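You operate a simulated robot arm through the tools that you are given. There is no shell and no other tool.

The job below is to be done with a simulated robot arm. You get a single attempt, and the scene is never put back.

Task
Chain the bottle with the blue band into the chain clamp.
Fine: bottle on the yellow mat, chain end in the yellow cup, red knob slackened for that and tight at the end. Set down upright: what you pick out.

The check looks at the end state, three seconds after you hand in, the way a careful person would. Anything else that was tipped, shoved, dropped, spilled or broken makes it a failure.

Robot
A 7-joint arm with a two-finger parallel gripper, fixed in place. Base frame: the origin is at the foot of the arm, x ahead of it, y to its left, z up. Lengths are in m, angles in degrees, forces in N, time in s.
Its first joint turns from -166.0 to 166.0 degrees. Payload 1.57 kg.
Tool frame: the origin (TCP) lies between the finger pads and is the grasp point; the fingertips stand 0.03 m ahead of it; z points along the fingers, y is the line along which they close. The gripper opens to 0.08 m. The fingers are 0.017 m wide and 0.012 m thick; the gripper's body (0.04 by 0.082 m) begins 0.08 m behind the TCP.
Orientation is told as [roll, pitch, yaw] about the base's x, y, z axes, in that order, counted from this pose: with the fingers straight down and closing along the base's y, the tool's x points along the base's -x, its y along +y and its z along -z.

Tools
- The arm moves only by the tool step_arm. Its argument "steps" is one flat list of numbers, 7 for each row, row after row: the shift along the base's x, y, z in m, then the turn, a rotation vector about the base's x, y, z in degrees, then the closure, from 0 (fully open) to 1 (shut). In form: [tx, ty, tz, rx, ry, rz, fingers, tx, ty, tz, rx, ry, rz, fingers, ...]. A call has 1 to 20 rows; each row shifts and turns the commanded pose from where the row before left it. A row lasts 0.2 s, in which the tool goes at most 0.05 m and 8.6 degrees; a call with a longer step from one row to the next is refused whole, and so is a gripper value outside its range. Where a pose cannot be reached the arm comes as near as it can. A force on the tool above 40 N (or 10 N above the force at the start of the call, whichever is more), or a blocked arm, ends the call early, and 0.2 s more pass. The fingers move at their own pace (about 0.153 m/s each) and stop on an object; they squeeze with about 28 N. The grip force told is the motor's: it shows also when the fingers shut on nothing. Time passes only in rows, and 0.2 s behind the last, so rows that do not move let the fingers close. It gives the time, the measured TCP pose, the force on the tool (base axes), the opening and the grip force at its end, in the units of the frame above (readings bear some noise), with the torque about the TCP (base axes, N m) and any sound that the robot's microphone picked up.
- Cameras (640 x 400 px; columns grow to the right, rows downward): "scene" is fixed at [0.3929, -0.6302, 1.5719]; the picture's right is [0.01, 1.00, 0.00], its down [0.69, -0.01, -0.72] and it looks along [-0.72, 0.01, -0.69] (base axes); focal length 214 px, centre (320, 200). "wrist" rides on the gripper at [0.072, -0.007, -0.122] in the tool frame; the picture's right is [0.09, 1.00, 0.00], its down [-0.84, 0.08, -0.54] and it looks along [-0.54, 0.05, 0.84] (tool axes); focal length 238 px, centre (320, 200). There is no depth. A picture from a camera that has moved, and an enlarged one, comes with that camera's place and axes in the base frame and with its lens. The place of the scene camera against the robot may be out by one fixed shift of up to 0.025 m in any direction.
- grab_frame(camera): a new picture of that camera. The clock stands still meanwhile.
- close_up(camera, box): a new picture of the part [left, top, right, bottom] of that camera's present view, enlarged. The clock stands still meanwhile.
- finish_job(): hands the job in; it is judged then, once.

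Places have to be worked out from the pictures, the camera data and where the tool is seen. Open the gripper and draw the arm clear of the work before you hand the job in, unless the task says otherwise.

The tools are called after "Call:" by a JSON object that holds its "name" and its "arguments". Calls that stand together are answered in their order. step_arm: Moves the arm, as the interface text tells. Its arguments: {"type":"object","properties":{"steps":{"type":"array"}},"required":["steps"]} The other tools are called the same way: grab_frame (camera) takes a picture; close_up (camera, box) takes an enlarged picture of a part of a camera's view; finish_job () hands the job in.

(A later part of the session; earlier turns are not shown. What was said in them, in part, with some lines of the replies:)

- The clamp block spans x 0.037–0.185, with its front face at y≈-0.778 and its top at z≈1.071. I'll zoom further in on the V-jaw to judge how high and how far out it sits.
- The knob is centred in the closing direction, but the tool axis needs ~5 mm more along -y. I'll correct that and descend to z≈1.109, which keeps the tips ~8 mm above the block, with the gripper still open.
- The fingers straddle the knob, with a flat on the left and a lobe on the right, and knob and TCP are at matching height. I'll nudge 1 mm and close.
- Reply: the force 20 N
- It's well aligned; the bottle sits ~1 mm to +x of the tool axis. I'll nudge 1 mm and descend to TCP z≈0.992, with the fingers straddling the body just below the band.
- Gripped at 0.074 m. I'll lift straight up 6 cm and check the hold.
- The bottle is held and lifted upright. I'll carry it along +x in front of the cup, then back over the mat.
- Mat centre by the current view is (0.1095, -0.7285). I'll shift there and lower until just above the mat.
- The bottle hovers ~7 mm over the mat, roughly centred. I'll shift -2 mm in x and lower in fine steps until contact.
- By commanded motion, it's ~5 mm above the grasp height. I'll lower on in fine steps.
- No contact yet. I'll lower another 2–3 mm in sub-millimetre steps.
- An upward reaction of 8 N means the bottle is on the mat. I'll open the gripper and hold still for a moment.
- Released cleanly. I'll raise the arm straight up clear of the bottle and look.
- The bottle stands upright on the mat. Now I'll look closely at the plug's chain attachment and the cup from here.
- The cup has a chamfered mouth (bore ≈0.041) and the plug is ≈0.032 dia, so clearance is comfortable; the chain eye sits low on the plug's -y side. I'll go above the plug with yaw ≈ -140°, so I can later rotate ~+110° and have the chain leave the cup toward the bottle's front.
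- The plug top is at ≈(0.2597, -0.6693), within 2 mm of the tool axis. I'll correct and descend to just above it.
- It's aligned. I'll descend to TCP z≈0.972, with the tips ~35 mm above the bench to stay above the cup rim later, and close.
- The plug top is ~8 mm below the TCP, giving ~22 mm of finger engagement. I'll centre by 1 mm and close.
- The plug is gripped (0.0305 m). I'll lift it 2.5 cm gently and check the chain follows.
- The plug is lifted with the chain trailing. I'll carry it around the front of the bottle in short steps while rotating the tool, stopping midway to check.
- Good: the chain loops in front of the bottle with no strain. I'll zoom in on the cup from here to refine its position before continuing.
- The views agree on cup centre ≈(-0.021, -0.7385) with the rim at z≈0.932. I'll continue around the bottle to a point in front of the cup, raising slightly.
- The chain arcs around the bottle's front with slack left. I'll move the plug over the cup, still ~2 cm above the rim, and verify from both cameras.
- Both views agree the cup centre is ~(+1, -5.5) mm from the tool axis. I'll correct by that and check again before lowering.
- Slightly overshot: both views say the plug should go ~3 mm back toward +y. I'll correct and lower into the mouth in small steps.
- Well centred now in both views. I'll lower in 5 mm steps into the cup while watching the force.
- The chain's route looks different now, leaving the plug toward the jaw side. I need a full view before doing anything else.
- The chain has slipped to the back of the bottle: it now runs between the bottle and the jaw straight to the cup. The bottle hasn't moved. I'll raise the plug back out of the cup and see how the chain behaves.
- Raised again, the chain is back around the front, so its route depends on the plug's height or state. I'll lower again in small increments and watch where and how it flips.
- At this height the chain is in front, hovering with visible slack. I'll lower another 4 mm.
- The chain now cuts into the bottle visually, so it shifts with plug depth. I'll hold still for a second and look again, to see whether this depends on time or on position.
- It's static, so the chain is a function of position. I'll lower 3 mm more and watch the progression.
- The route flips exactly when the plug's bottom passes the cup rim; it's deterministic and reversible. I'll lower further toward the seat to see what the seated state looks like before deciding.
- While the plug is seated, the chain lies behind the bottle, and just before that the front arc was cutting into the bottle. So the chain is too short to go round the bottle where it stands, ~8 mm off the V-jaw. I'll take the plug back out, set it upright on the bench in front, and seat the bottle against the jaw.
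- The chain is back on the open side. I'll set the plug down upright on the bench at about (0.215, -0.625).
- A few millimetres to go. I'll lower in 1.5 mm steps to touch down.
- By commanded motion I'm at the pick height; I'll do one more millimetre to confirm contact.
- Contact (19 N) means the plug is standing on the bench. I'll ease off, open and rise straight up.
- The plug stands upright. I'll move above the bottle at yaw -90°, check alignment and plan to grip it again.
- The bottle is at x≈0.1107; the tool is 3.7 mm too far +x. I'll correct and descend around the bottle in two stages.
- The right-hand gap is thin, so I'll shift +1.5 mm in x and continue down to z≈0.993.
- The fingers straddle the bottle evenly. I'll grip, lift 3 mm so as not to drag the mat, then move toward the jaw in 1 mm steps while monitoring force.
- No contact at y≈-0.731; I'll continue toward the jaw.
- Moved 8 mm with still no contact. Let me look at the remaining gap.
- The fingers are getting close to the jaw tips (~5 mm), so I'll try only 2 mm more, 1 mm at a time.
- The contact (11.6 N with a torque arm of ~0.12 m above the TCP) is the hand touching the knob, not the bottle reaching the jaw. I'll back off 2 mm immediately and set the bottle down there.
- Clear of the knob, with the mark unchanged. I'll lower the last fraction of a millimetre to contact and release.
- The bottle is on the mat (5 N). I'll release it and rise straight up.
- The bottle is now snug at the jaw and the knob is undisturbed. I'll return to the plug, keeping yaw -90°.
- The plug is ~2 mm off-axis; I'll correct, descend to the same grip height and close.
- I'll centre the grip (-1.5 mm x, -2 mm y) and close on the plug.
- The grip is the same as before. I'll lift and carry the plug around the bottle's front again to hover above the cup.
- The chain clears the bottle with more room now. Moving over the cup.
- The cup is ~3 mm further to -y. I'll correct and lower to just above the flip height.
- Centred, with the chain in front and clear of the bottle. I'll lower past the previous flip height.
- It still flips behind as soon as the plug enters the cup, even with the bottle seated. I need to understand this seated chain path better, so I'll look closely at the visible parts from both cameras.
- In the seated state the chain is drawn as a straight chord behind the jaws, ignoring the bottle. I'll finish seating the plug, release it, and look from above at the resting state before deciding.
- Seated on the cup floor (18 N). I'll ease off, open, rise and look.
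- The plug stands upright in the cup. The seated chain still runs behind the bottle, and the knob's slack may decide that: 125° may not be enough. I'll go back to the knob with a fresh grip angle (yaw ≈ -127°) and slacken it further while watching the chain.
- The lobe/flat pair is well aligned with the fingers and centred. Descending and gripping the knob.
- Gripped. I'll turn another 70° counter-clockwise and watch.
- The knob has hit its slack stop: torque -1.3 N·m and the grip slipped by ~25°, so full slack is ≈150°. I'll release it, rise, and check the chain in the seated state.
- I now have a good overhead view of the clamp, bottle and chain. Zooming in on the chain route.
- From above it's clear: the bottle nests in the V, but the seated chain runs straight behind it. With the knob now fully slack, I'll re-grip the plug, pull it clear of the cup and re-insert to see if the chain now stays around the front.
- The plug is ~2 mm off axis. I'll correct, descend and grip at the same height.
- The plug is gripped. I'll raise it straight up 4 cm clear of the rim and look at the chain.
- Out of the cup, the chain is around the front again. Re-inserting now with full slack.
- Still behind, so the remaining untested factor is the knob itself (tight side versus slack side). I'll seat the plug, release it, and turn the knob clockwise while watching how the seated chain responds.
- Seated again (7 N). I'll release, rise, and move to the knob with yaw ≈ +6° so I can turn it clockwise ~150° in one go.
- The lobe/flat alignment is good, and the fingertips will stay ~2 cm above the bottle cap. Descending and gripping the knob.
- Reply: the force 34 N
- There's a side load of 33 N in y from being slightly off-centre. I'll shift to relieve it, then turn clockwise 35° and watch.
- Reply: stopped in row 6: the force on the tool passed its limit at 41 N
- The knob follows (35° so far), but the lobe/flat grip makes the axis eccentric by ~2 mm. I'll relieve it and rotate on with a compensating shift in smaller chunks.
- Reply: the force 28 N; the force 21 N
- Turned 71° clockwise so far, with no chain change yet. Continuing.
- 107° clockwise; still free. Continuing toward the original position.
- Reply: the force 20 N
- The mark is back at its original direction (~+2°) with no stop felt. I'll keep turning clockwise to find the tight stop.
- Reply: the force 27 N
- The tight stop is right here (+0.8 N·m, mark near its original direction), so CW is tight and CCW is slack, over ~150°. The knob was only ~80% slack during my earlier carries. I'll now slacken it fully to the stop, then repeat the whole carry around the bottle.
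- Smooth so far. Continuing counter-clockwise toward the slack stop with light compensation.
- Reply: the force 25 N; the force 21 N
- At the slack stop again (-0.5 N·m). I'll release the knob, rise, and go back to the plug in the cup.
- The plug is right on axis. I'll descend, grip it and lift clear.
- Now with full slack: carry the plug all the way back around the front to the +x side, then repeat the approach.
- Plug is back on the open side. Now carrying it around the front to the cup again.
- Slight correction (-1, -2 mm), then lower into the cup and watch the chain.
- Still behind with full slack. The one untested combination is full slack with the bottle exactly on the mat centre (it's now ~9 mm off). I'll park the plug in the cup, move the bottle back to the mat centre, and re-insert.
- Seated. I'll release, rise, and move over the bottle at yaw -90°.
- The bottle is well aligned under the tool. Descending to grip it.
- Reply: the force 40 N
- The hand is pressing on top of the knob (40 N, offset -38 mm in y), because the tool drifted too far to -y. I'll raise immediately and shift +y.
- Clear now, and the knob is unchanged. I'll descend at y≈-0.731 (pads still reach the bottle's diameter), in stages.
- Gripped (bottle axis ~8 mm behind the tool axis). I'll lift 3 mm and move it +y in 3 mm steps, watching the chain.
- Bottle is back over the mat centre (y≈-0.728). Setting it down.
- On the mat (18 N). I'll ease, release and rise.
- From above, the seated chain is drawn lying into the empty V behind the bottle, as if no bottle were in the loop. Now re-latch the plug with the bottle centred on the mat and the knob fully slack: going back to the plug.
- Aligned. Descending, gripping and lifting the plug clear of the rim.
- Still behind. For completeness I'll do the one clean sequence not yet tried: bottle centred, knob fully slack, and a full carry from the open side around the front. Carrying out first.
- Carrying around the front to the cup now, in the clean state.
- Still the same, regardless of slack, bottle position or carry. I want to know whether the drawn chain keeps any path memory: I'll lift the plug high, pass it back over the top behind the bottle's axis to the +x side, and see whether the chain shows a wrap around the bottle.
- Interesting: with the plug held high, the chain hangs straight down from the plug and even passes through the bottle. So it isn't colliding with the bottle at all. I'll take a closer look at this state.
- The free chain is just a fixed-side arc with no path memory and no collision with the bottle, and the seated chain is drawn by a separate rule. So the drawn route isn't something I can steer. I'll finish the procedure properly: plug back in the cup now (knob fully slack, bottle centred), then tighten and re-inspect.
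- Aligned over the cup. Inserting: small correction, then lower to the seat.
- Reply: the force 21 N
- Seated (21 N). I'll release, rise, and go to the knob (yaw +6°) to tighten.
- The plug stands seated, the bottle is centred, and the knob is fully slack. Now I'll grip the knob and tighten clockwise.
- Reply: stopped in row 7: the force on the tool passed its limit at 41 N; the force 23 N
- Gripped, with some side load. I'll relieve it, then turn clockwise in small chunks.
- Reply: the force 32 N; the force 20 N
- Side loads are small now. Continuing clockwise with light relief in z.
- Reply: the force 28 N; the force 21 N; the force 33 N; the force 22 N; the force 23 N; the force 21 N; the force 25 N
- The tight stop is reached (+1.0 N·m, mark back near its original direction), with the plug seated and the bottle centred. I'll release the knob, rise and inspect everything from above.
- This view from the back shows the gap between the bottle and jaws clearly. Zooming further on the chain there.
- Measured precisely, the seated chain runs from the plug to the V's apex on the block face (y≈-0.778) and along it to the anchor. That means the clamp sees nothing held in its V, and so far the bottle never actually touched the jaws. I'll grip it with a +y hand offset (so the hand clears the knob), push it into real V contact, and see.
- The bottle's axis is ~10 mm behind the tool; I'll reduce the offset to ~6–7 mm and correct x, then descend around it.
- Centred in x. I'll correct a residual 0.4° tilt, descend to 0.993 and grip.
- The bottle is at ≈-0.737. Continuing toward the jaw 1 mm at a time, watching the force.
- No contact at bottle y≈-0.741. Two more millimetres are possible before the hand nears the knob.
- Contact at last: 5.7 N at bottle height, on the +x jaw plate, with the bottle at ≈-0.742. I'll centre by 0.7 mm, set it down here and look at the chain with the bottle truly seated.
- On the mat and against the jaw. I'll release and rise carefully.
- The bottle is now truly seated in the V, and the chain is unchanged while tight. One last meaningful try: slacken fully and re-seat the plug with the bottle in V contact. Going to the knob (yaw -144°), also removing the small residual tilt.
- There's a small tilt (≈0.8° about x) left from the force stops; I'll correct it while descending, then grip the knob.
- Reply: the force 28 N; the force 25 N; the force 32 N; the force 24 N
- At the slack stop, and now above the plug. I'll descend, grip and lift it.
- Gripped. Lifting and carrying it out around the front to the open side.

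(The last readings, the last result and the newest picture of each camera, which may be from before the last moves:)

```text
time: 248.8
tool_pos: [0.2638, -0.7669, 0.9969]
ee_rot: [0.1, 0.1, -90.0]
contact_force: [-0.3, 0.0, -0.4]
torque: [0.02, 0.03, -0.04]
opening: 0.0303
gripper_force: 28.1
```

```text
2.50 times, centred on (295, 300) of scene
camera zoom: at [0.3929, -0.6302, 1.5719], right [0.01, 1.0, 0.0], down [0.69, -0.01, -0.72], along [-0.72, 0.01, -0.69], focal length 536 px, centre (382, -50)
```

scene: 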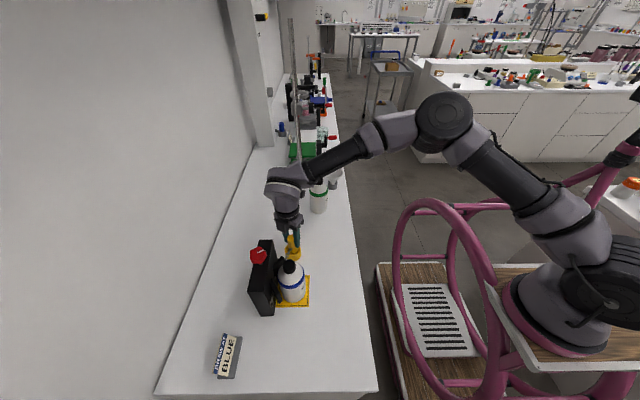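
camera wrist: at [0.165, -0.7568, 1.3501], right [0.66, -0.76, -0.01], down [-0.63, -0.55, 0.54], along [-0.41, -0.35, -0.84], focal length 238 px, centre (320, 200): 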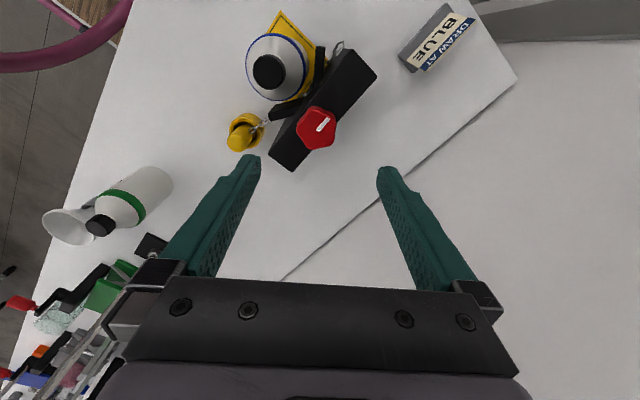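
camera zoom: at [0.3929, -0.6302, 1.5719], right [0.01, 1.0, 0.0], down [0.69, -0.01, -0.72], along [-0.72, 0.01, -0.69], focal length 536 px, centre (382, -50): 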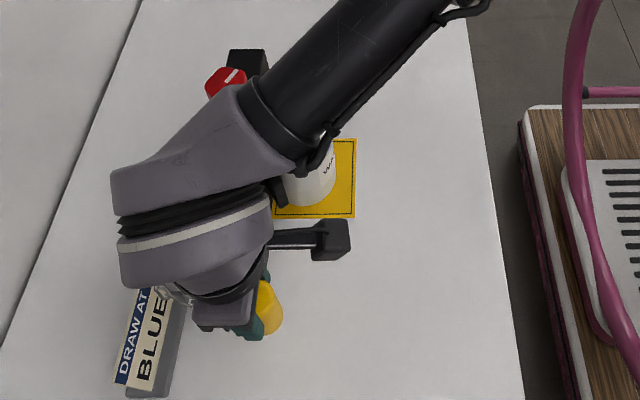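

The plug is now well round on the +x side with no contact. Carrying it back all the way around the front to the cup.

Call:
{"name": "step_arm", "arguments": {"steps": [0, 0.02, 0, 0, 0, 0, 1, -0.004, 0.025, 0, 0, 0, 0, 1, -0.01, 0.025, 0, 0, 0, 0, 1, -0.012, 0.025, 0, 0, 0, 0, 1, -0.014, 0.022, 0, 0, 0, 0, 1, -0.014, 0.02, 0, 0, 0, 0, 1, 0, 0, 0, 0, 0, 0, 1]}}

Call:
{"name": "step_arm", "arguments": {"steps": [-0.0231, -0.0015, 0, 0, 0, 4, 1, -0.0231, -0.0015, 0, 0, 0, 4, 1, -0.0231, -0.0015, 0, 0, 0, 4, 1, -0.0231, -0.0015, 0, 0, 0, 4, 1, -0.0175, -0.003, 0.002, 0, 0, 4, 1, -0.0175, -0.003, 0.002, 0, 0, 4, 1, -0.0175, -0.003, 0.002, 0, 0, 4, 1, -0.0175, -0.003, 0.002, 0, 0, 4, 1, -0.0167, -0.0133, 0.006, 0, 0, 5, 1, -0.0167, -0.0133, 0.006, 0, 0, 5, 1, -0.0167, -0.0133, 0.006, 0, 0, 5, 1, -0.0052, -0.0131, 0, 0, 0, 3.25, 1, -0.0052, -0.0131, 0, 0, 0, 3.25, 1, -0.0052, -0.0131, 0, 0, 0, 3.25, 1, -0.0052, -0.0131, 0, 0, 0, 3.25, 1, 0, 0, -0.006, 0, 0, 0, 1, 0, 0, 0, 0, 0, 0, 1]}}

Call:
{"name": "close_up", "arguments": {"camera": "wrist", "box": [240, 90, 400, 230]}}

Call:
{"name": "close_up", "arguments": {"camera": "scene", "box": [235, 210, 335, 330]}}

```text
time: 250.4
tool_pos: [0.2104, -0.6313, 0.9963]
ee_rot: [-0.1, 0.2, -90.0]
contact_force: [-0.2, -0.7, -0.8]
torque: [0.0, -0.01, 0.0]
opening: 0.0304
gripper_force: 28.5
```

```text
time: 254.0
tool_pos: [-0.0209, -0.74, 1.0162]
ee_rot: [0.0, 0.1, -29.9]
contact_force: [-0.4, 0.4, 0.2]
torque: [0.0, 0.01, 0.0]
opening: 0.0303
gripper_force: 28.1
```

```text
2.86 times, centred on (320, 160) of wrist
camera zoom: at [-0.0868, -0.7094, 1.1383], right [0.42, 0.91, 0.0], down [0.76, -0.35, 0.54], along [0.49, -0.23, -0.84], focal length 681 px, centre (320, 314)
```

zoom: 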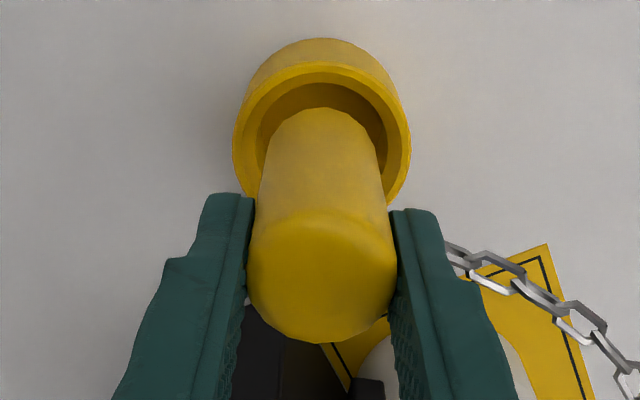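

```text
3.33 times, centred on (285, 270) of scene
camera zoom: at [0.3929, -0.6302, 1.5719], right [0.01, 1.0, 0.0], down [0.69, -0.01, -0.72], along [-0.72, 0.01, -0.69], focal length 715 px, centre (437, -33)
```

zoom: 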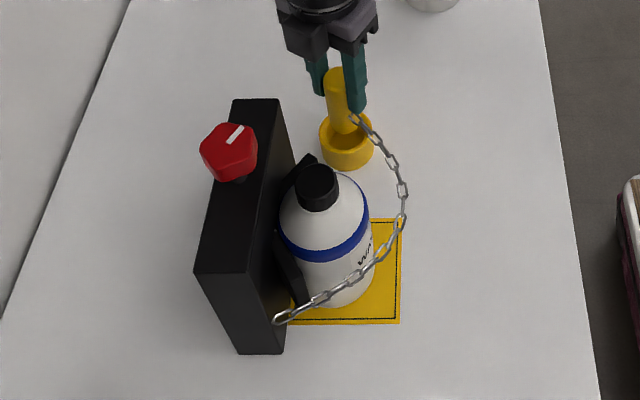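

Centred, and the arc now clears the seated bottle well. Lowering into the cup.

Call:
{"name": "step_arm", "arguments": {"steps": [0, -0.0003, -0.008, 0, 0, 0, 1, 0, 0, -0.008, 0, 0, 0, 1, 0, 0, -0.006, 0, 0, 0, 1, 0, 0, 0, 0, 0, 0, 1]}}

Call:
{"name": "close_up", "arguments": {"camera": "scene", "box": [235, 210, 335, 330]}}

```text
time: 255.0
tool_pos: [-0.0194, -0.7407, 0.9954]
ee_rot: [-0.1, 0.1, -30.0]
contact_force: [0.0, -0.6, -0.7]
torque: [-0.02, -0.01, -0.01]
opening: 0.0303
gripper_force: 27.8
```

```text
3.33 times, centred on (285, 270) of scene
camera zoom: at [0.3929, -0.6302, 1.5719], right [0.01, 1.0, 0.0], down [0.69, -0.01, -0.72], along [-0.72, 0.01, -0.69], focal length 715 px, centre (437, -33)
```

zoom: 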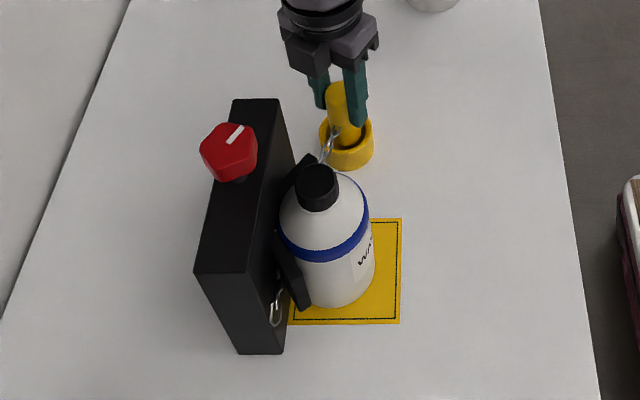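

Same result even with everything seated, slack and a full wrap, so the drawn chain in the seated state is simply fixed. I'll stop chasing it. For the final state I want the bottle closer to the mat centre (it's 13 mm off in the V now), so: park the plug in the cup, reposition the bottle, re-insert the plug with the knob slack, then tighten.

Call:
{"name": "step_arm", "arguments": {"steps": [0, 0, -0.006, 0, 0, 0, 1, 0, 0, -0.006, 0, 0, 0, 1, 0, 0, -0.004, 0, 0, 0, 1, 0, 0, -0.0015, 0, 0, 0, 1, 0, 0, 0, 0, 0, 0, 1]}}

Call:
{"name": "step_arm", "arguments": {"steps": [0, 0, -0.001, 0, 0, 0, 1, 0, 0, -0.0008, 0, 0, 0, 1, 0, 0, 0, 0, 0, 0, 1]}}

```text
time: 256.2
tool_pos: [-0.0217, -0.7419, 0.9775]
ee_rot: [0.0, 0.1, -30.0]
contact_force: [-0.2, -1.0, -1.0]
torque: [0.0, 0.0, 0.02]
opening: 0.0304
gripper_force: 27.7
```

```text
time: 257.0
tool_pos: [-0.0215, -0.7416, 0.975]
ee_rot: [0.0, 0.1, -29.9]
contact_force: [0.2, 1.1, 0.4]
torque: [0.01, 0.01, -0.03]
opening: 0.0302
gripper_force: 28.4
```

Call:
{"name": "step_arm", "arguments": {"steps": [0, 0, -0.0005, 0, 0, 0, 1, 0, 0, 0, 0, 0, 0, 0.4, 0, 0, 0, 0, 0, 0, 0, 0, 0, 0.02, 0, 0, 0, 0, 0, 0, 0.03, 0, 0, 0, 0, 0, 0, 0.045, 0, 0, 0, 0, 0, 0, 0.045, 0, 0, 0, 0, 0, 0, 0.045, 0, 0, 0, 0, 0, 0, 0.035, 0, 0, 0, 0, 0.0164, 0.0012, 0, 0, 0, -7.5, 0, 0.0164, 0.0012, 0, 0, 0, -7.5, 0, 0.0164, 0.0012, 0, 0, 0, -7.5, 0, 0.0164, 0.0012, 0, 0, 0, -7.5, 0, 0.0164, 0.0012, 0, 0, 0, -7.5, 0, 0.0164, 0.0012, 0, 0, 0, -7.5, 0, 0.0164, 0.0012, 0, 0, 0, -7.5, 0, 0.0164, 0.0012, 0, 0, 0, -7.5, 0, 0, 0, -0.045, 0, 0, 0, 0, 0, 0, -0.045, 0, 0, 0, 0, 0, 0, 0, 0, 0, 0, 0]}}

Call:
{"name": "close_up", "arguments": {"camera": "wrist", "box": [220, 60, 420, 220]}}

```text
time: 261.2
tool_pos: [0.1102, -0.732, 1.1055]
ee_rot: [0.0, 0.0, -90.0]
contact_force: [0.8, -0.2, -0.2]
torque: [-0.02, 0.01, -0.01]
opening: 0.0801
gripper_force: 0.0
```

```text
2.50 times, centred on (320, 140) of wrist
camera zoom: at [0.103, -0.6611, 1.2273], right [1.0, 0.09, 0.0], down [0.08, -0.84, 0.54], along [0.05, -0.54, -0.84], focal length 596 px, centre (320, 350)
```

zoom: 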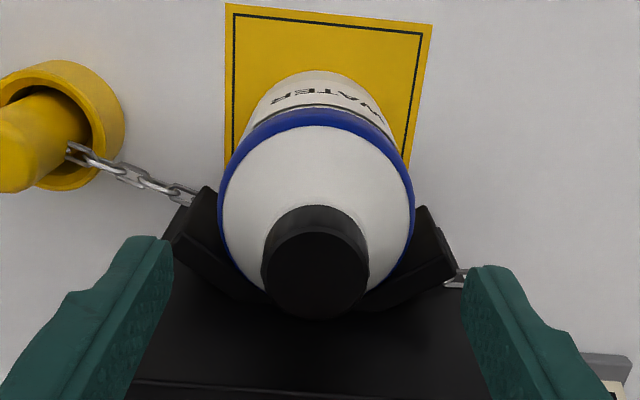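

Correcting (-2 mm x, -2.5 mm y), then descending and gripping the bottle.

Call:
{"name": "step_arm", "arguments": {"steps": [-0.002, -0.002, -0.02, 0, 0, 0, 0, 0, 0, -0.02, 0, 0, 0, 0, 0, 0, -0.02, 0, 0, 0, 0, 0, 0, -0.015, 0, 0, 0, 0, 0, 0, 0, 0, 0, 0, 0]}}

Call:
{"name": "close_up", "arguments": {"camera": "wrist", "box": [220, 60, 420, 260]}}

```text
time: 262.4
tool_pos: [0.1094, -0.7343, 1.03]
ee_rot: [0.0, 0.1, -89.9]
contact_force: [-0.6, -0.6, 0.9]
torque: [0.0, -0.01, 0.0]
opening: 0.0798
gripper_force: 0.1
```

```text
2.00 times, centred on (320, 160) of wrist
camera zoom: at [0.1019, -0.6617, 1.1519], right [1.0, 0.09, 0.0], down [0.08, -0.84, 0.54], along [0.05, -0.54, -0.84], focal length 477 px, centre (320, 280)
```

zoom: 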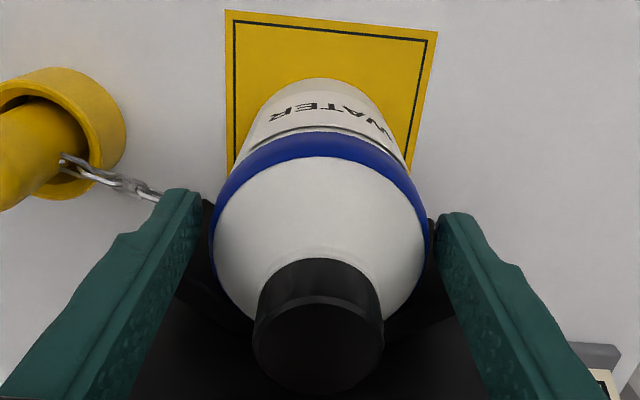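

Centred. Down to 0.993, grip, lift 2.5 mm and move +8 mm in y.

Call:
{"name": "step_arm", "arguments": {"steps": [0, 0.0005, -0.012, 0, 0, 0, 0, 0, 0, -0.013, 0, 0, 0, 0, 0, 0, -0.012, 0, 0, 0, 0, 0, 0, 0, 0, 0, 0, 0, 0, 0, 0, 0, 0, 0, 0.5, 0, 0, 0, 0, 0, 0, 1, 0, 0, 0, 0, 0, 0, 1]}}

Call:
{"name": "step_arm", "arguments": {"steps": [0, 0, 0.0025, 0, 0, 0, 1, 0, 0.003, 0, 0, 0, 0, 1, 0, 0.003, 0, 0, 0, 0, 1, 0, 0.003, 0, 0, 0, 0, 1, 0, 0, -0.0015, 0, 0, 0, 1, 0, 0, -0.001, 0, 0, 0, 1, 0, 0, 0, 0, 0, 0, 1]}}

Call:
{"name": "step_arm", "arguments": {"steps": [0, 0, -0.0008, 0, 0, 0, 1, 0, 0, -0.0005, 0, 0, 0, 1, 0, 0, 0, 0, 0, 0, 1]}}

```text
time: 264.0
tool_pos: [0.1092, -0.733, 0.9918]
ee_rot: [0.0, 0.1, -90.0]
contact_force: [5.9, 5.0, -0.2]
torque: [0.06, -0.06, 0.24]
opening: 0.0737
gripper_force: 27.8
```

```text
time: 265.6
tool_pos: [0.1074, -0.7228, 0.9927]
ee_rot: [0.0, 0.0, -90.0]
contact_force: [-0.5, 0.0, 0.0]
torque: [-0.02, -0.01, 0.02]
opening: 0.0736
gripper_force: 28.6
```

```text
time: 266.4
tool_pos: [0.1079, -0.7244, 0.9913]
ee_rot: [-0.1, 0.0, -90.1]
contact_force: [-2.0, 2.1, 8.7]
torque: [0.19, 0.07, -0.01]
opening: 0.0734
gripper_force: 27.3
```

On the mat (9 N), bottle at ≈(0.109, -0.732). Releasing and rising to check.

Call:
{"name": "step_arm", "arguments": {"steps": [0, 0, 0.0003, 0, 0, 0, 0.5, 0, 0, 0, 0, 0, 0, 0, 0, 0, 0, 0, 0, 0, 0, 0, 0, 0.015, 0, 0, 0, 0, 0, 0, 0.025, 0, 0, 0, 0, 0, 0, 0.035, 0, 0, 0, 0, 0, 0, 0.045, 0, 0, 0, 0, 0, 0, 0.045, 0, 0, 0, 0, 0, 0, 0.045, 0, 0, 0, 0, 0, 0, 0, 0, 0, 0, 0]}}

Call:
{"name": "close_up", "arguments": {"camera": "wrist", "box": [200, 40, 400, 200]}}

Call:
{"name": "close_up", "arguments": {"camera": "scene", "box": [235, 210, 335, 330]}}

```text
time: 268.6
tool_pos: [0.1133, -0.7266, 1.2012]
ee_rot: [0.0, 0.1, -89.9]
contact_force: [-0.2, 0.1, 0.4]
torque: [-0.01, 0.01, 0.04]
opening: 0.0799
gripper_force: 0.1
```

```text
2.50 times, centred on (300, 120) of wrist
camera zoom: at [0.1057, -0.654, 1.323], right [1.0, 0.09, 0.0], down [0.08, -0.84, 0.54], along [0.05, -0.54, -0.84], focal length 596 px, centre (370, 400)
```

zoom: 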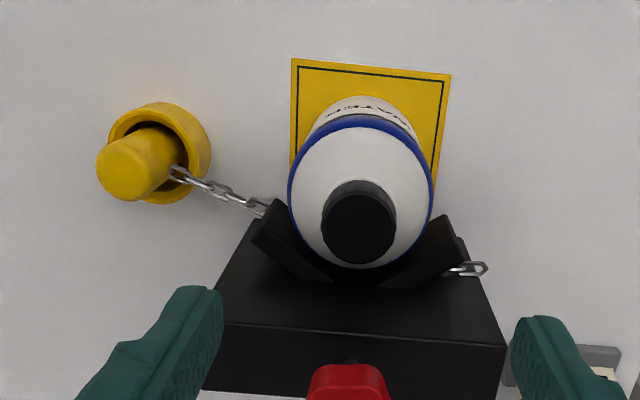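

```text
3.33 times, centred on (285, 270) of scene
camera zoom: at [0.3929, -0.6302, 1.5719], right [0.01, 1.0, 0.0], down [0.69, -0.01, -0.72], along [-0.72, 0.01, -0.69], focal length 715 px, centre (437, -33)
```

zoom: 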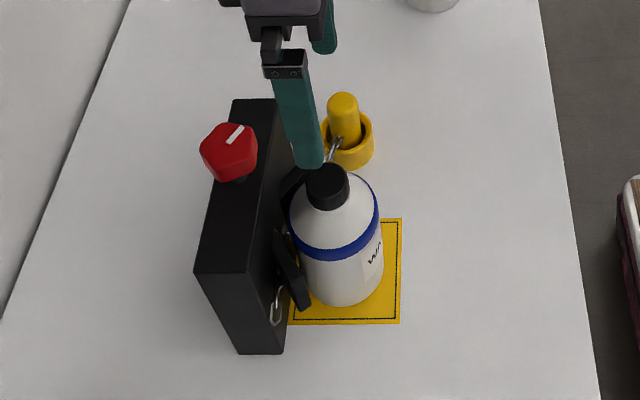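

The bottle is well placed on the mat. Now re-do the chain end cleanly with the knob slack: to the plug, grip, lift.

Call:
{"name": "step_arm", "arguments": {"steps": [-0.0167, -0.0017, 0, 0, 0, 7.5, 0, -0.0167, -0.0017, 0, 0, 0, 7.5, 0, -0.0167, -0.0017, 0, 0, 0, 7.5, 0, -0.0167, -0.0017, 0, 0, 0, 7.5, 0, -0.0167, -0.0017, 0, 0, 0, 7.5, 0, -0.0167, -0.0017, 0, 0, 0, 7.5, 0, -0.0167, -0.0017, 0, 0, 0, 7.5, 0, -0.0167, -0.0017, 0, 0, 0, 7.5, 0, 0, 0, -0.04, 0, 0, 0, 0, 0, 0, -0.04, 0, 0, 0, 0, 0, 0, -0.03, 0, 0, 0, 0, 0, 0, 0, 0, 0, 0, 0]}}

Call:
{"name": "close_up", "arguments": {"camera": "wrist", "box": [220, 80, 420, 240]}}

```text
time: 271.2
tool_pos: [-0.0267, -0.7372, 1.0922]
ee_rot: [0.0, 0.1, -30.0]
contact_force: [0.0, -0.5, 0.0]
torque: [-0.01, -0.01, 0.03]
opening: 0.0799
gripper_force: 0.0
```

```text
2.50 times, centred on (320, 160) of wrist
camera zoom: at [-0.0922, -0.7055, 1.2136], right [0.42, 0.91, 0.0], down [0.76, -0.35, 0.54], along [0.49, -0.23, -0.84], focal length 596 px, centre (320, 300)
```

zoom: 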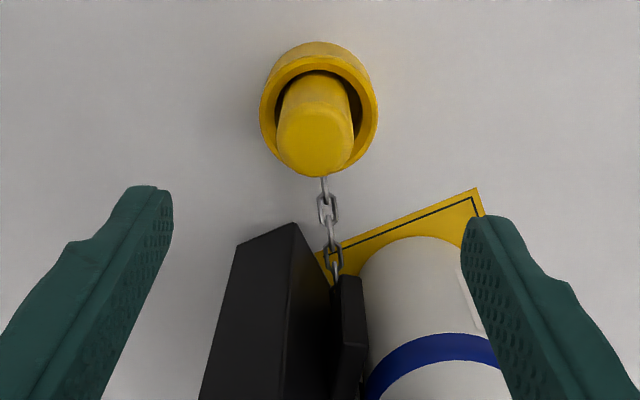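

Correcting by (+5, -5) mm, descending and gripping the plug.

Call:
{"name": "step_arm", "arguments": {"steps": [0.0053, -0.005, -0.03, 0, 0, 0, 0, 0, 0, -0.03, 0, 0, 0, 0, 0, 0, 0, 0, 0, 0, 0]}}

Call:
{"name": "close_up", "arguments": {"camera": "wrist", "box": [220, 80, 420, 240]}}

```text
time: 272.0
tool_pos: [-0.0222, -0.7431, 1.031]
ee_rot: [0.0, 0.0, -30.0]
contact_force: [-0.8, -0.5, 0.0]
torque: [-0.02, -0.03, 0.02]
opening: 0.0803
gripper_force: 0.1
```

```text
2.50 times, centred on (320, 160) of wrist
camera zoom: at [-0.0866, -0.7118, 1.153], right [0.42, 0.91, 0.0], down [0.76, -0.35, 0.54], along [0.49, -0.23, -0.84], focal length 596 px, centre (320, 300)
```

zoom: 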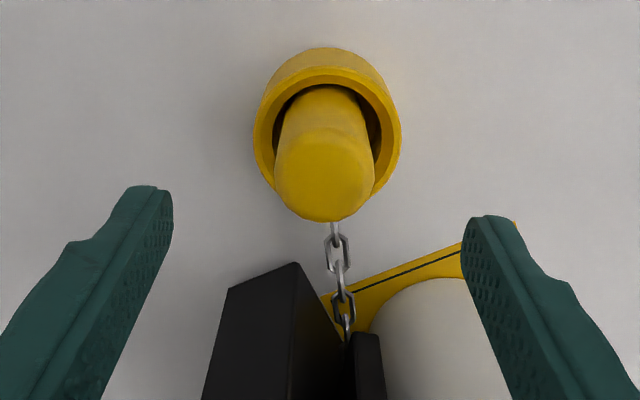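

Aligned. Down to the grip height, close, and lift clear.

Call:
{"name": "step_arm", "arguments": {"steps": [0.0005, 0.0005, -0.02, 0, 0, 0, 0, 0, 0, -0.02, 0, 0, 0, 0, 0, 0, -0.015, 0, 0, 0, 0, 0, 0, 0, 0, 0, 0, 0, 0, 0, 0, 0, 0, 0, 0.4, 0, 0, 0, 0, 0, 0, 1, 0, 0, 0, 0, 0, 0, 1, 0, 0, 0.01, 0, 0, 0, 1, 0, 0, 0.012, 0, 0, 0, 1, 0, 0, 0.012, 0, 0, 0, 1, 0, 0, 0.012, 0, 0, 0, 1, 0, 0, 0, 0, 0, 0, 1]}}

Call:
{"name": "step_arm", "arguments": {"steps": [0.0052, 0.0131, 0, 0, 0, -3.25, 1, 0.0052, 0.0131, 0, 0, 0, -3.25, 1, 0.0052, 0.0131, 0, 0, 0, -3.25, 1, 0.0052, 0.0131, 0, 0, 0, -3.25, 1, 0.0167, 0.0133, -0.006, 0, 0, -5, 1, 0.0167, 0.0133, -0.006, 0, 0, -5, 1, 0.0167, 0.0133, -0.006, 0, 0, -5, 1, 0.0175, 0.003, -0.002, 0, 0, -4, 1, 0.0175, 0.003, -0.002, 0, 0, -4, 1, 0.0175, 0.003, -0.002, 0, 0, -4, 1, 0.0175, 0.003, -0.002, 0, 0, -4, 1, 0.0231, 0.0015, 0, 0, 0, -4, 1, 0.0231, 0.0015, 0, 0, 0, -4, 1, 0.0231, 0.0015, 0, 0, 0, -4, 1, 0.0231, 0.0015, 0, 0, 0, -4, 1, 0, 0, 0, 0, 0, 0, 1]}}

Call:
{"name": "close_up", "arguments": {"camera": "scene", "box": [230, 220, 370, 360]}}

```text
time: 274.6
tool_pos: [-0.0205, -0.7414, 1.0237]
ee_rot: [0.1, 0.2, -30.1]
contact_force: [-0.4, -0.2, -1.2]
torque: [0.02, 0.0, -0.03]
opening: 0.0304
gripper_force: 28.0
```

```text
time: 278.0
tool_pos: [0.2121, -0.6352, 0.9987]
ee_rot: [-0.1, 0.1, -90.1]
contact_force: [-0.4, 0.0, -0.4]
torque: [0.02, 0.0, 0.0]
opening: 0.0303
gripper_force: 27.3
```

```text
2.86 times, centred on (300, 290) of scene
camera zoom: at [0.3929, -0.6302, 1.5719], right [0.01, 1.0, 0.0], down [0.69, -0.01, -0.72], along [-0.72, 0.01, -0.69], focal length 613 px, centre (377, -57)
```

zoom: 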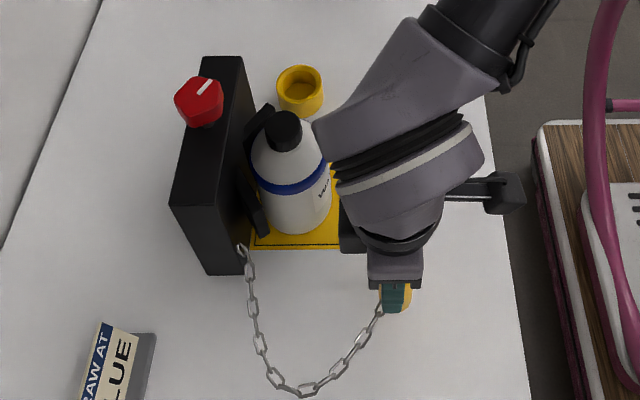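

The bottle, knob (slack) and chain are all as they should be. Carrying the chain end around the front to the cup for the final time.

Call:
{"name": "step_arm", "arguments": {"steps": [-0.0231, -0.0005, 0, 0, 0, 4, 1, -0.0231, -0.0005, 0, 0, 0, 4, 1, -0.0231, -0.0005, 0, 0, 0, 4, 1, -0.0231, -0.0005, 0, 0, 0, 4, 1, -0.0175, -0.003, 0.002, 0, 0, 4, 1, -0.0175, -0.003, 0.002, 0, 0, 4, 1, -0.0175, -0.003, 0.002, 0, 0, 4, 1, -0.0175, -0.003, 0.002, 0, 0, 4, 1, -0.0167, -0.0133, 0.006, 0, 0, 5, 1, -0.0167, -0.0133, 0.006, 0, 0, 5, 1, -0.0167, -0.0133, 0.006, 0, 0, 5, 1, -0.0052, -0.0131, 0, 0, 0, 3.25, 1, -0.0052, -0.0131, 0, 0, 0, 3.25, 1, -0.0052, -0.0131, 0, 0, 0, 3.25, 1, -0.0052, -0.0131, 0, 0, 0, 3.25, 1, 0, 0, -0.006, 0, 0, 0, 1, 0, 0, 0, 0, 0, 0, 1]}}

Call:
{"name": "close_up", "arguments": {"camera": "wrist", "box": [240, 90, 400, 230]}}

Call:
{"name": "close_up", "arguments": {"camera": "scene", "box": [235, 210, 335, 330]}}

```text
time: 281.6
tool_pos: [-0.0192, -0.7379, 1.0166]
ee_rot: [0.1, 0.1, -30.0]
contact_force: [-0.1, -0.1, -0.5]
torque: [-0.06, -0.01, 0.02]
opening: 0.0303
gripper_force: 27.7
```

```text
2.86 times, centred on (320, 160) of wrist
camera zoom: at [-0.0854, -0.7073, 1.1385], right [0.42, 0.91, 0.0], down [0.76, -0.35, 0.54], along [0.49, -0.23, -0.84], focal length 681 px, centre (320, 314)
```

zoom: 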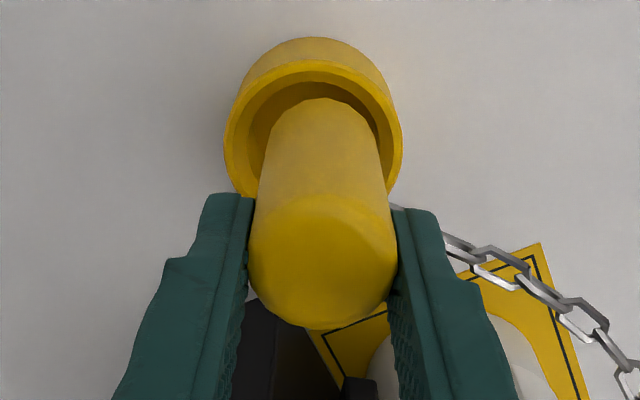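

```text
3.33 times, centred on (285, 270) of scene
camera zoom: at [0.3929, -0.6302, 1.5719], right [0.01, 1.0, 0.0], down [0.69, -0.01, -0.72], along [-0.72, 0.01, -0.69], focal length 715 px, centre (437, -33)
```

zoom: 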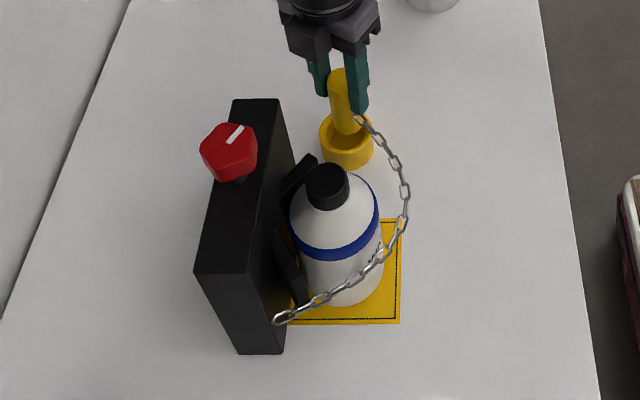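

Slightly off: I'll shift (+0.6, -3) mm and lower to the seat.

Call:
{"name": "step_arm", "arguments": {"steps": [0.0006, -0.0029, 0, 0, 0, 0, 1, 0, 0, -0.008, 0, 0, 0, 1, 0, 0, -0.008, 0, 0, 0, 1, 0, 0, -0.008, 0, 0, 0, 1, 0, 0, -0.008, 0, 0, 0, 1, 0, 0, -0.004, 0, 0, 0, 1, 0, 0, 0, 0, 0, 0, 1]}}

Call:
{"name": "close_up", "arguments": {"camera": "wrist", "box": [240, 90, 400, 230]}}

Call:
{"name": "step_arm", "arguments": {"steps": [0, 0, -0.0012, 0, 0, 0, 1, 0, 0, -0.0012, 0, 0, 0, 1, 0, 0, 0, 0, 0, 0, 1]}}

```text
time: 283.2
tool_pos: [-0.0189, -0.7407, 0.98]
ee_rot: [0.1, 0.1, -30.0]
contact_force: [0.4, -0.3, -0.1]
torque: [-0.01, -0.01, -0.03]
opening: 0.03
gripper_force: 28.0
```

```text
2.86 times, centred on (320, 160) of wrist
camera zoom: at [-0.0861, -0.7102, 1.1023], right [0.42, 0.91, 0.0], down [0.76, -0.35, 0.54], along [0.49, -0.23, -0.84], focal length 681 px, centre (320, 314)
```

zoom: 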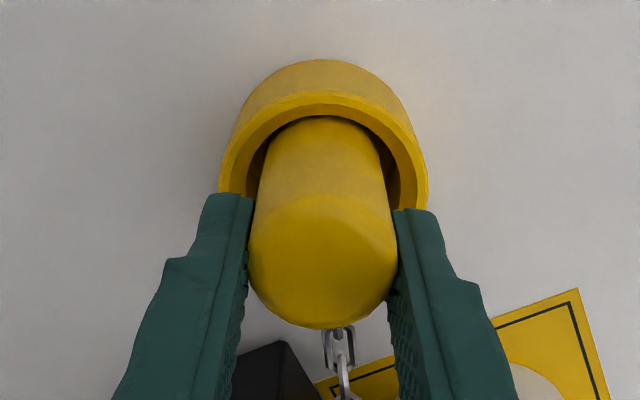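

```text
time: 284.0
tool_pos: [-0.0192, -0.7406, 0.9765]
ee_rot: [0.0, 0.1, -30.1]
contact_force: [0.7, -0.2, -0.4]
torque: [-0.02, 0.04, 0.03]
opening: 0.0305
gripper_force: 28.0
```

Call:
{"name": "step_arm", "arguments": {"steps": [0, 0, -0.001, 0, 0, 0, 1, 0, 0, -0.001, 0, 0, 0, 1, 0, 0, 0, 0, 0, 0, 1]}}

Call:
{"name": "step_arm", "arguments": {"steps": [0, 0, -0.0008, 0, 0, 0, 1, 0, 0, 0, 0, 0, 0, 1]}}

```text
time: 284.8
tool_pos: [-0.0188, -0.7404, 0.9769]
ee_rot: [-0.1, 0.0, -30.0]
contact_force: [1.5, 3.3, 16.0]
torque: [0.33, -0.04, -0.06]
opening: 0.0304
gripper_force: 27.5
```

```text
time: 285.4
tool_pos: [-0.02, -0.7403, 0.9773]
ee_rot: [-0.2, 0.0, -30.1]
contact_force: [-2.1, -2.0, 26.1]
torque: [0.04, 0.25, 0.02]
opening: 0.0307
gripper_force: 28.0
```

Firmly seated (26 N). Easing off, releasing, rising, and going to the knob (yaw +6°).

Call:
{"name": "step_arm", "arguments": {"steps": [0, 0, 0.0012, 0, 0, 0, 1, 0, 0, 0, 0, 0, 0, 0.4, 0, 0, 0, 0, 0, 0, 0, 0, 0, 0.02, 0, 0, 0, 0, 0, 0, 0.03, 0, 0, 0, 0, 0, 0, 0.045, 0, 0, 0, 0, 0, 0, 0.045, 0, 0, 0, 0, 0, 0, 0.045, 0, 0, 0, 0, 0, 0, 0.035, 0, 0, 0, 0, 0.0186, -0.0086, 0, 0, 0, 5, 0, 0.0186, -0.0086, 0, 0, 0, 5, 0, 0.0186, -0.0086, 0, 0, 0, 5, 0, 0.0186, -0.0086, 0, 0, 0, 5, 0, 0.0186, -0.0086, 0, 0, 0, 5, 0, 0.0186, -0.0086, 0, 0, 0, 5, 0, 0.0184, -0.0086, 0, 0, 0, 6, 0, 0, 0, 0, 0, 0, 0, 0]}}

Call:
{"name": "close_up", "arguments": {"camera": "wrist", "box": [240, 80, 400, 220]}}

Call:
{"name": "close_up", "arguments": {"camera": "scene", "box": [235, 210, 335, 330]}}

```text
time: 289.0
tool_pos: [0.1099, -0.8059, 1.195]
ee_rot: [-0.1, 0.0, 6.1]
contact_force: [-0.2, -0.1, -1.0]
torque: [-0.02, 0.05, 0.03]
opening: 0.0799
gripper_force: 0.1
```

```text
2.86 times, centred on (320, 150) of wrist
camera zoom: at [0.0387, -0.8185, 1.3169], right [-0.2, 0.98, 0.0], down [0.82, 0.16, 0.54], along [0.53, 0.11, -0.84], focal length 681 px, centre (320, 343)
```

zoom: 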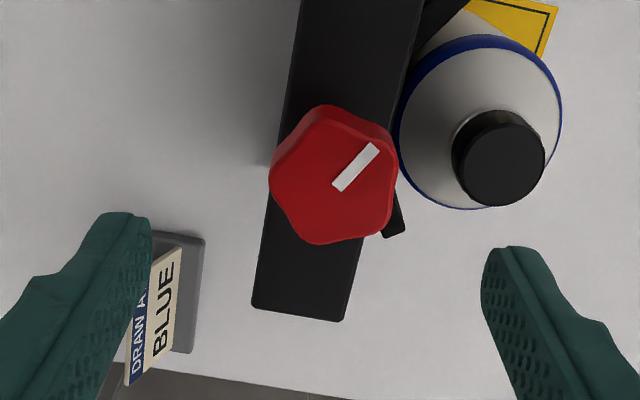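

```text
3.33 times, centred on (285, 270) of scene
camera zoom: at [0.3929, -0.6302, 1.5719], right [0.01, 1.0, 0.0], down [0.69, -0.01, -0.72], along [-0.72, 0.01, -0.69], focal length 715 px, centre (437, -33)
```

zoom: 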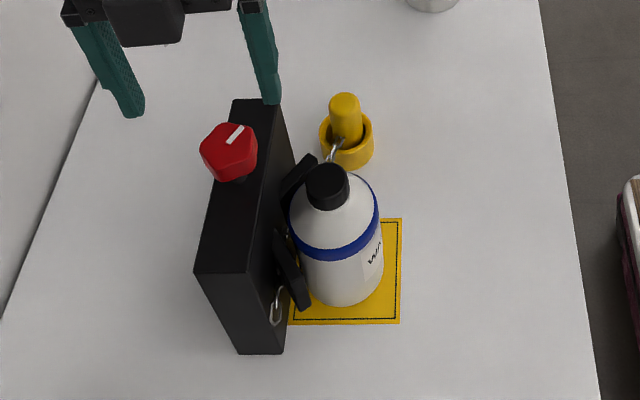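

The knob is 3.7 mm to +y of the tool axis; correcting, descending and gripping it.

Call:
{"name": "step_arm", "arguments": {"steps": [-0.0004, 0.0037, -0.03, 0, 0, 0, 0, 0, 0, -0.03, 0, 0, 0, 0, 0, 0, -0.026, 0, 0, 0, 0, 0, 0, 0, 0, 0, 0, 0]}}

Call:
{"name": "close_up", "arguments": {"camera": "wrist", "box": [220, 100, 420, 260]}}

```text
time: 290.0
tool_pos: [0.1112, -0.7994, 1.1107]
ee_rot: [0.0, 0.1, 6.0]
contact_force: [-1.9, 0.2, 0.8]
torque: [-0.02, -0.03, 0.01]
opening: 0.0799
gripper_force: 0.1
```

```text
2.50 times, centred on (320, 180) of wrist
camera zoom: at [0.0399, -0.8124, 1.2335], right [-0.2, 0.98, 0.0], down [0.82, 0.16, 0.54], along [0.53, 0.11, -0.84], focal length 596 px, centre (320, 250)
```

zoom: 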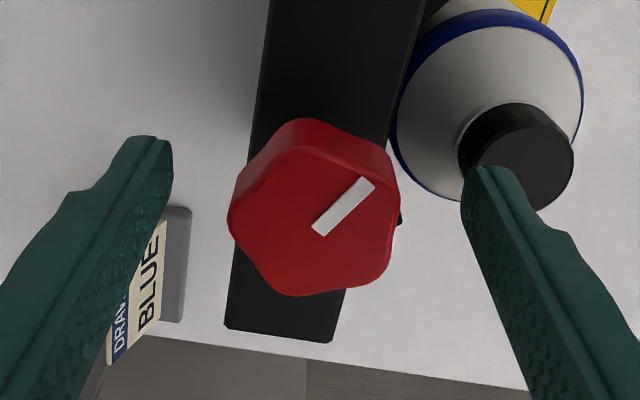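

Call:
{"name": "step_arm", "arguments": {"steps": [0.0002, -0.0018, -0.0015, 0, 0, 0, 0, 0, 0, 0, 0, 0, 0, 0.4, 0, 0, 0, 0, 0, 0, 1, 0, 0, 0, 0, 0, 0, 1]}}

Call:
{"name": "step_arm", "arguments": {"steps": [0, 0, 0, 0, 0, -6, 1, 0, 0, 0, 0, 0, -6, 1, 0, 0, 0, 0, 0, -6, 1, 0, 0, 0, 0, 0, 0, 1]}}

```text
time: 291.0
tool_pos: [0.11, -0.7996, 1.1094]
ee_rot: [0.1, 0.0, 5.9]
contact_force: [-0.8, 12.6, -0.3]
torque: [0.09, -0.22, -0.03]
opening: 0.0414
gripper_force: 45.2
```

```text
time: 292.0
tool_pos: [0.1109, -0.7991, 1.1098]
ee_rot: [-0.2, 0.1, -12.1]
contact_force: [1.0, 6.7, 6.0]
torque: [0.57, -0.58, -0.01]
opening: 0.0416
gripper_force: 45.0
```

Good, low loads. Continuing clockwise in larger chunks.

Call:
{"name": "step_arm", "arguments": {"steps": [0, 0.0002, 0, 0, 0, -6, 1, 0, 0, 0, 0, 0, -6, 1, 0, 0, 0, 0, 0, -6, 1, 0, 0, 0, 0, 0, -6, 1, 0, 0, 0, 0, 0, 0, 1]}}

Call:
{"name": "step_arm", "arguments": {"steps": [0, 0, 0, 0, 0, -6, 1, 0, 0, 0, 0, 0, -6, 1, 0, 0, 0, 0, 0, -6, 1, 0, 0, 0, 0, 0, 0, 1]}}

```text
time: 293.2
tool_pos: [0.1107, -0.8006, 1.1097]
ee_rot: [-0.2, 0.0, -36.1]
contact_force: [1.1, -20.2, 20.6]
torque: [0.38, 0.49, 0.01]
opening: 0.0417
gripper_force: 45.0
```

```text
time: 293.8
tool_pos: [0.1107, -0.8015, 1.1098]
ee_rot: [-0.4, -0.2, -45.0]
contact_force: [-0.5, -9.2, -0.6]
torque: [1.18, -0.22, 0.03]
opening: 0.0415
gripper_force: 45.2
stopped in row 2: the force on the tool passed its limit at 41 N (the readings are from after the stop); the commanded pose is now the measured one
```

Call:
{"name": "step_arm", "arguments": {"steps": [0, -0.0006, 0, 0, 0, -6, 1, 0, -0.0004, 0, 0, 0, -6, 1, 0, 0, 0, 0, 0, -6, 1, 0, 0, 0, 0, 0, 0, 1]}}

Call:
{"name": "step_arm", "arguments": {"steps": [0, 0, 0, 0, 0, -6, 1, 0, 0, 0, 0, 0, -6, 1, 0, 0, 0, 0, 0, -6, 1, 0, 0, 0, 0, 0, 0, 1]}}

```text
time: 294.8
tool_pos: [0.1092, -0.8014, 1.1102]
ee_rot: [-0.2, -0.1, -63.1]
contact_force: [-6.8, 4.0, -7.4]
torque: [-0.9, -0.75, 0.0]
opening: 0.0413
gripper_force: 44.8
```

```text
time: 295.8
tool_pos: [0.1101, -0.8016, 1.1106]
ee_rot: [-0.1, 0.0, -81.1]
contact_force: [-8.1, 9.6, -6.5]
torque: [0.9, -0.46, -0.02]
opening: 0.0416
gripper_force: 45.3
```

Call:
{"name": "step_arm", "arguments": {"steps": [-0.0003, 0.0003, 0, 0, 0, -6, 1, 0, 0, 0, 0, 0, -6, 1, 0, 0, 0, 0, 0, -6, 1, 0, 0, 0, 0, 0, 0, 1]}}

Call:
{"name": "step_arm", "arguments": {"steps": [-0.0003, 0, 0, 0, 0, -6, 1, 0, 0, 0, 0, 0, -6, 1, 0, 0, 0, 0, 0, -6, 1, 0, 0, 0, 0, 0, 0, 1]}}

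```text
time: 296.8
tool_pos: [0.1099, -0.8004, 1.1106]
ee_rot: [-0.4, -0.2, -99.0]
contact_force: [-8.8, 7.3, -16.0]
torque: [-0.87, -0.66, 0.04]
opening: 0.0415
gripper_force: 44.7
```

```text
time: 297.8
tool_pos: [0.1096, -0.8003, 1.1098]
ee_rot: [-0.2, -0.1, -117.1]
contact_force: [-9.0, 8.2, -12.3]
torque: [0.58, -1.15, -0.01]
opening: 0.0416
gripper_force: 45.1
```

Call:
{"name": "step_arm", "arguments": {"steps": [-0.0003, 0.0002, -0.0003, 0, 0, -6, 1, 0, 0, 0, 0, 0, -6, 1, 0, 0, 0, 0, 0, -6, 1, 0, 0, 0, 0, 0, 0, 1]}}

Call:
{"name": "step_arm", "arguments": {"steps": [0, 0, 0, 0, 0, -5, 1, 0, 0, 0, 0, 0, -5, 1, 0, 0, 0, 0, 0, 0, 1]}}

Call:
{"name": "close_up", "arguments": {"camera": "wrist", "box": [220, 100, 420, 260]}}

```text
time: 298.8
tool_pos: [0.1103, -0.7997, 1.1107]
ee_rot: [-0.3, -0.2, -135.1]
contact_force: [-4.9, 6.2, -9.3]
torque: [-0.29, -0.72, 0.0]
opening: 0.0412
gripper_force: 44.6
```

```text
time: 299.6
tool_pos: [0.1082, -0.8014, 1.1102]
ee_rot: [-0.2, -0.2, -145.0]
contact_force: [-6.1, 11.5, -7.8]
torque: [-0.44, -0.36, 0.9]
opening: 0.0416
gripper_force: 45.1
```

```text
2.50 times, centred on (320, 180) of wrist
camera zoom: at [0.1637, -0.754, 1.2314], right [0.65, -0.76, -0.01], down [-0.64, -0.54, 0.54], along [-0.42, -0.35, -0.84], focal length 596 px, centre (320, 250)
```

zoom: 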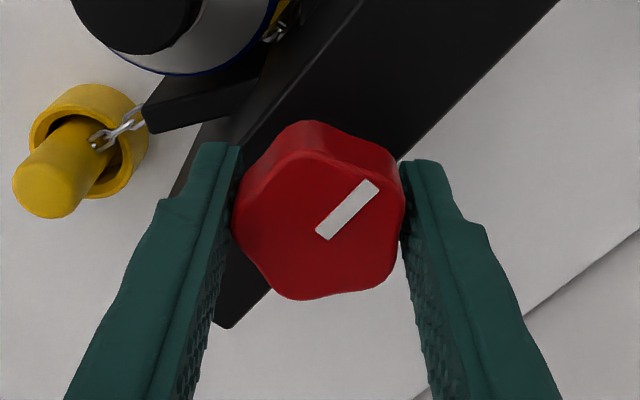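

Tight stop reached (+0.9 N·m). I'll snug it 3° more, hold, then release and rise.

Call:
{"name": "step_arm", "arguments": {"steps": [0, 0, 0, 0, 0, -3, 1, 0, 0, 0, 0, 0, 0, 1]}}

Call:
{"name": "step_arm", "arguments": {"steps": [0, 0, 0, 0, 0, 0, 0.3, 0, 0, 0, 0, 0, 0, 0, 0, 0, 0, 0, 0, 0, 0, 0, 0, 0.03, 0, 0, 0, 0, 0, 0, 0.045, 0, 0, 0, 0, 0, 0, 0.045, 0, 0, 0, 0, 0, 0, 0, 0, 0, 0, 0]}}

Call:
{"name": "close_up", "arguments": {"camera": "wrist", "box": [220, 0, 420, 150]}}

Call:
{"name": "close_up", "arguments": {"camera": "scene", "box": [235, 210, 335, 330]}}

```text
time: 300.2
tool_pos: [0.1071, -0.8021, 1.1105]
ee_rot: [-0.2, -0.3, -148.1]
contact_force: [-12.5, 5.8, -4.7]
torque: [-0.47, -0.22, 0.84]
opening: 0.0416
gripper_force: 45.2
```

```text
time: 301.8
tool_pos: [0.1092, -0.8041, 1.2312]
ee_rot: [-0.4, -0.1, -148.0]
contact_force: [-0.2, 0.0, -1.0]
torque: [0.01, -0.01, -0.01]
opening: 0.0799
gripper_force: 0.0
```

```text
2.67 times, centred on (320, 75) of wrist
camera zoom: at [0.1666, -0.7592, 1.3534], right [0.61, -0.8, 0.0], down [-0.67, -0.51, 0.54], along [-0.43, -0.33, -0.84], focal length 636 px, centre (320, 533)
```

zoom: 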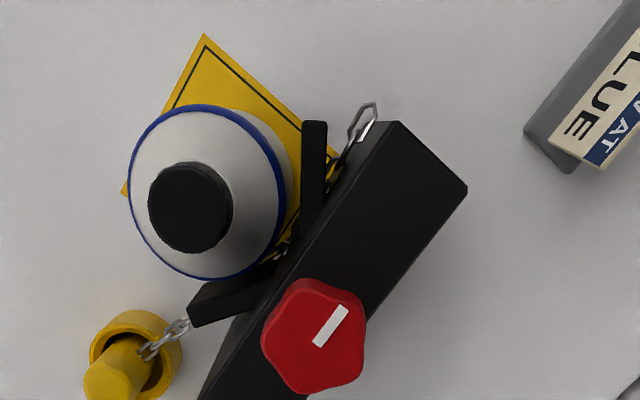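

```text
3.33 times, centred on (285, 270) of scene
camera zoom: at [0.3929, -0.6302, 1.5719], right [0.01, 1.0, 0.0], down [0.69, -0.01, -0.72], along [-0.72, 0.01, -0.69], focal length 715 px, centre (437, -33)
```

zoom: 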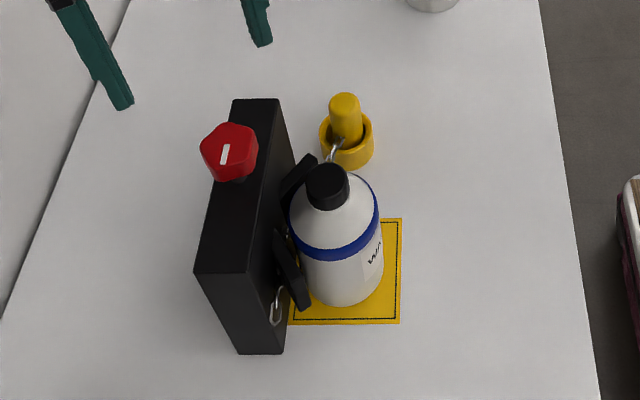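

The knob is tight (mark back at its original direction), the plug is upright in the cup, the bottle upright on the mat. Now withdrawing the arm up and back toward the robot.

Call:
{"name": "step_arm", "arguments": {"steps": [0, 0, 0.04, 0, 0, 4, 0, 0, 0, 0.04, 0, 0, 7, 0, 0, 0.01, 0.04, 0, 0, 7, 0, -0.01, 0.03, 0.03, 0, 0, 7, 0, -0.015, 0.04, 0.01, 0, 0, 7, 0, -0.015, 0.045, 0, 0, 0, 7, 0, -0.015, 0.045, 0, 0, 0, 7, 0, -0.015, 0.045, 0, 0, 0, 7, 0, -0.015, 0.045, 0, 0, 0, 5, 0, -0.015, 0.045, 0, 0, 0, 0, 0, 0, 0, 0, 0, 0, 0, 0]}}

Call:
{"name": "grab_frame", "arguments": {"camera": "scene"}}

Call:
{"name": "close_up", "arguments": {"camera": "scene", "box": [220, 150, 380, 350]}}

```text
time: 304.2
tool_pos: [0.0092, -0.4946, 1.3901]
ee_rot: [-0.3, -0.1, -89.9]
contact_force: [0.2, 0.1, -0.1]
torque: [0.02, -0.01, 0.0]
opening: 0.0803
gripper_force: 0.1
```

```text
taken
```

scene: 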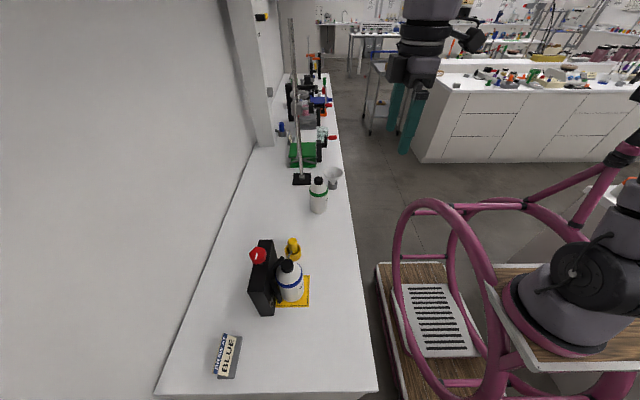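

```text
2.00 times, centred on (300, 250) of scene
camera zoom: at [0.3929, -0.6302, 1.5719], right [0.01, 1.0, 0.0], down [0.69, -0.01, -0.72], along [-0.72, 0.01, -0.69], focal length 429 px, centre (360, 100)
```

zoom: 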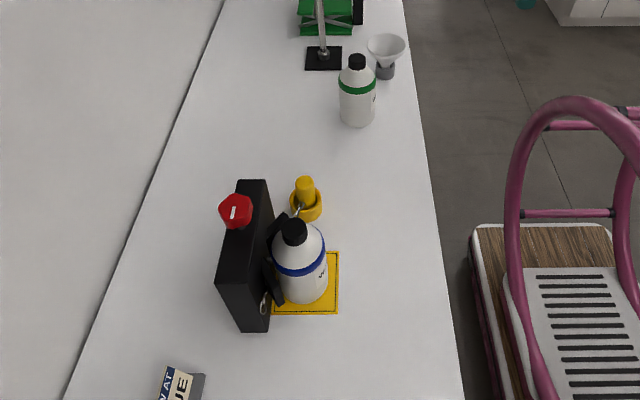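

The arm is clear with the gripper open. The end state:

- **Bottle:** the blue-band bottle stands upright on the yellow mat.
- **Chain end:** upright in the yellow cup, put in while the red knob was slack.
- **Knob:** tightened to its stop.
- **Other items:** the green bottle, funnel, stand and sign look undisturbed.

One doubt remains. Once the chain end is seated, the pictures show the chain running behind the bottle, even though I carried it round the front. Changing the slack, the bottle position and the route didn't change that. I'm handing the job in with that shortfall.

Call:
{"name": "finish_job", "arguments": {}}

```text
The job is handed in.
```

I handed the job in, but the bottle may not count as chained: in the last pictures the chain runs behind it, along the clamp face, instead of around its front.

| Item | State at hand-in |
|---|---|
| Blue-band bottle | Upright on the yellow mat, about 4–5 mm from its centre |
| Chain end | Upright in the yellow cup, put in while the red knob was fully slack |
| Red knob | Tightened clockwise to its stop, with the mark back where it started |
| Green bottle, funnel, stand, sign | Look undisturbed in the last picture |
| Arm | Clear of the work, gripper open |

**Chain route:** Each time, I carried the chain end around the front of the bottle. It showed in front until the end dropped below the cup rim, then switched to behind. I tried full slack, the bottle centred on the mat and pressed into the jaws, and longer carries around the front. I also checked it with the knob tight. None of these changed it. I don't know if this is only how the chain is drawn or if the clamp really isn't holding the bottle.

**Contacts:** While I was moving the bottle, the hand touched the knob twice: a side contact of about 12 N and a press of about 40 N from above. The knob's mark did not move either time. I also took the chain end out and put it back several times, and moved the bottle on the mat several times.
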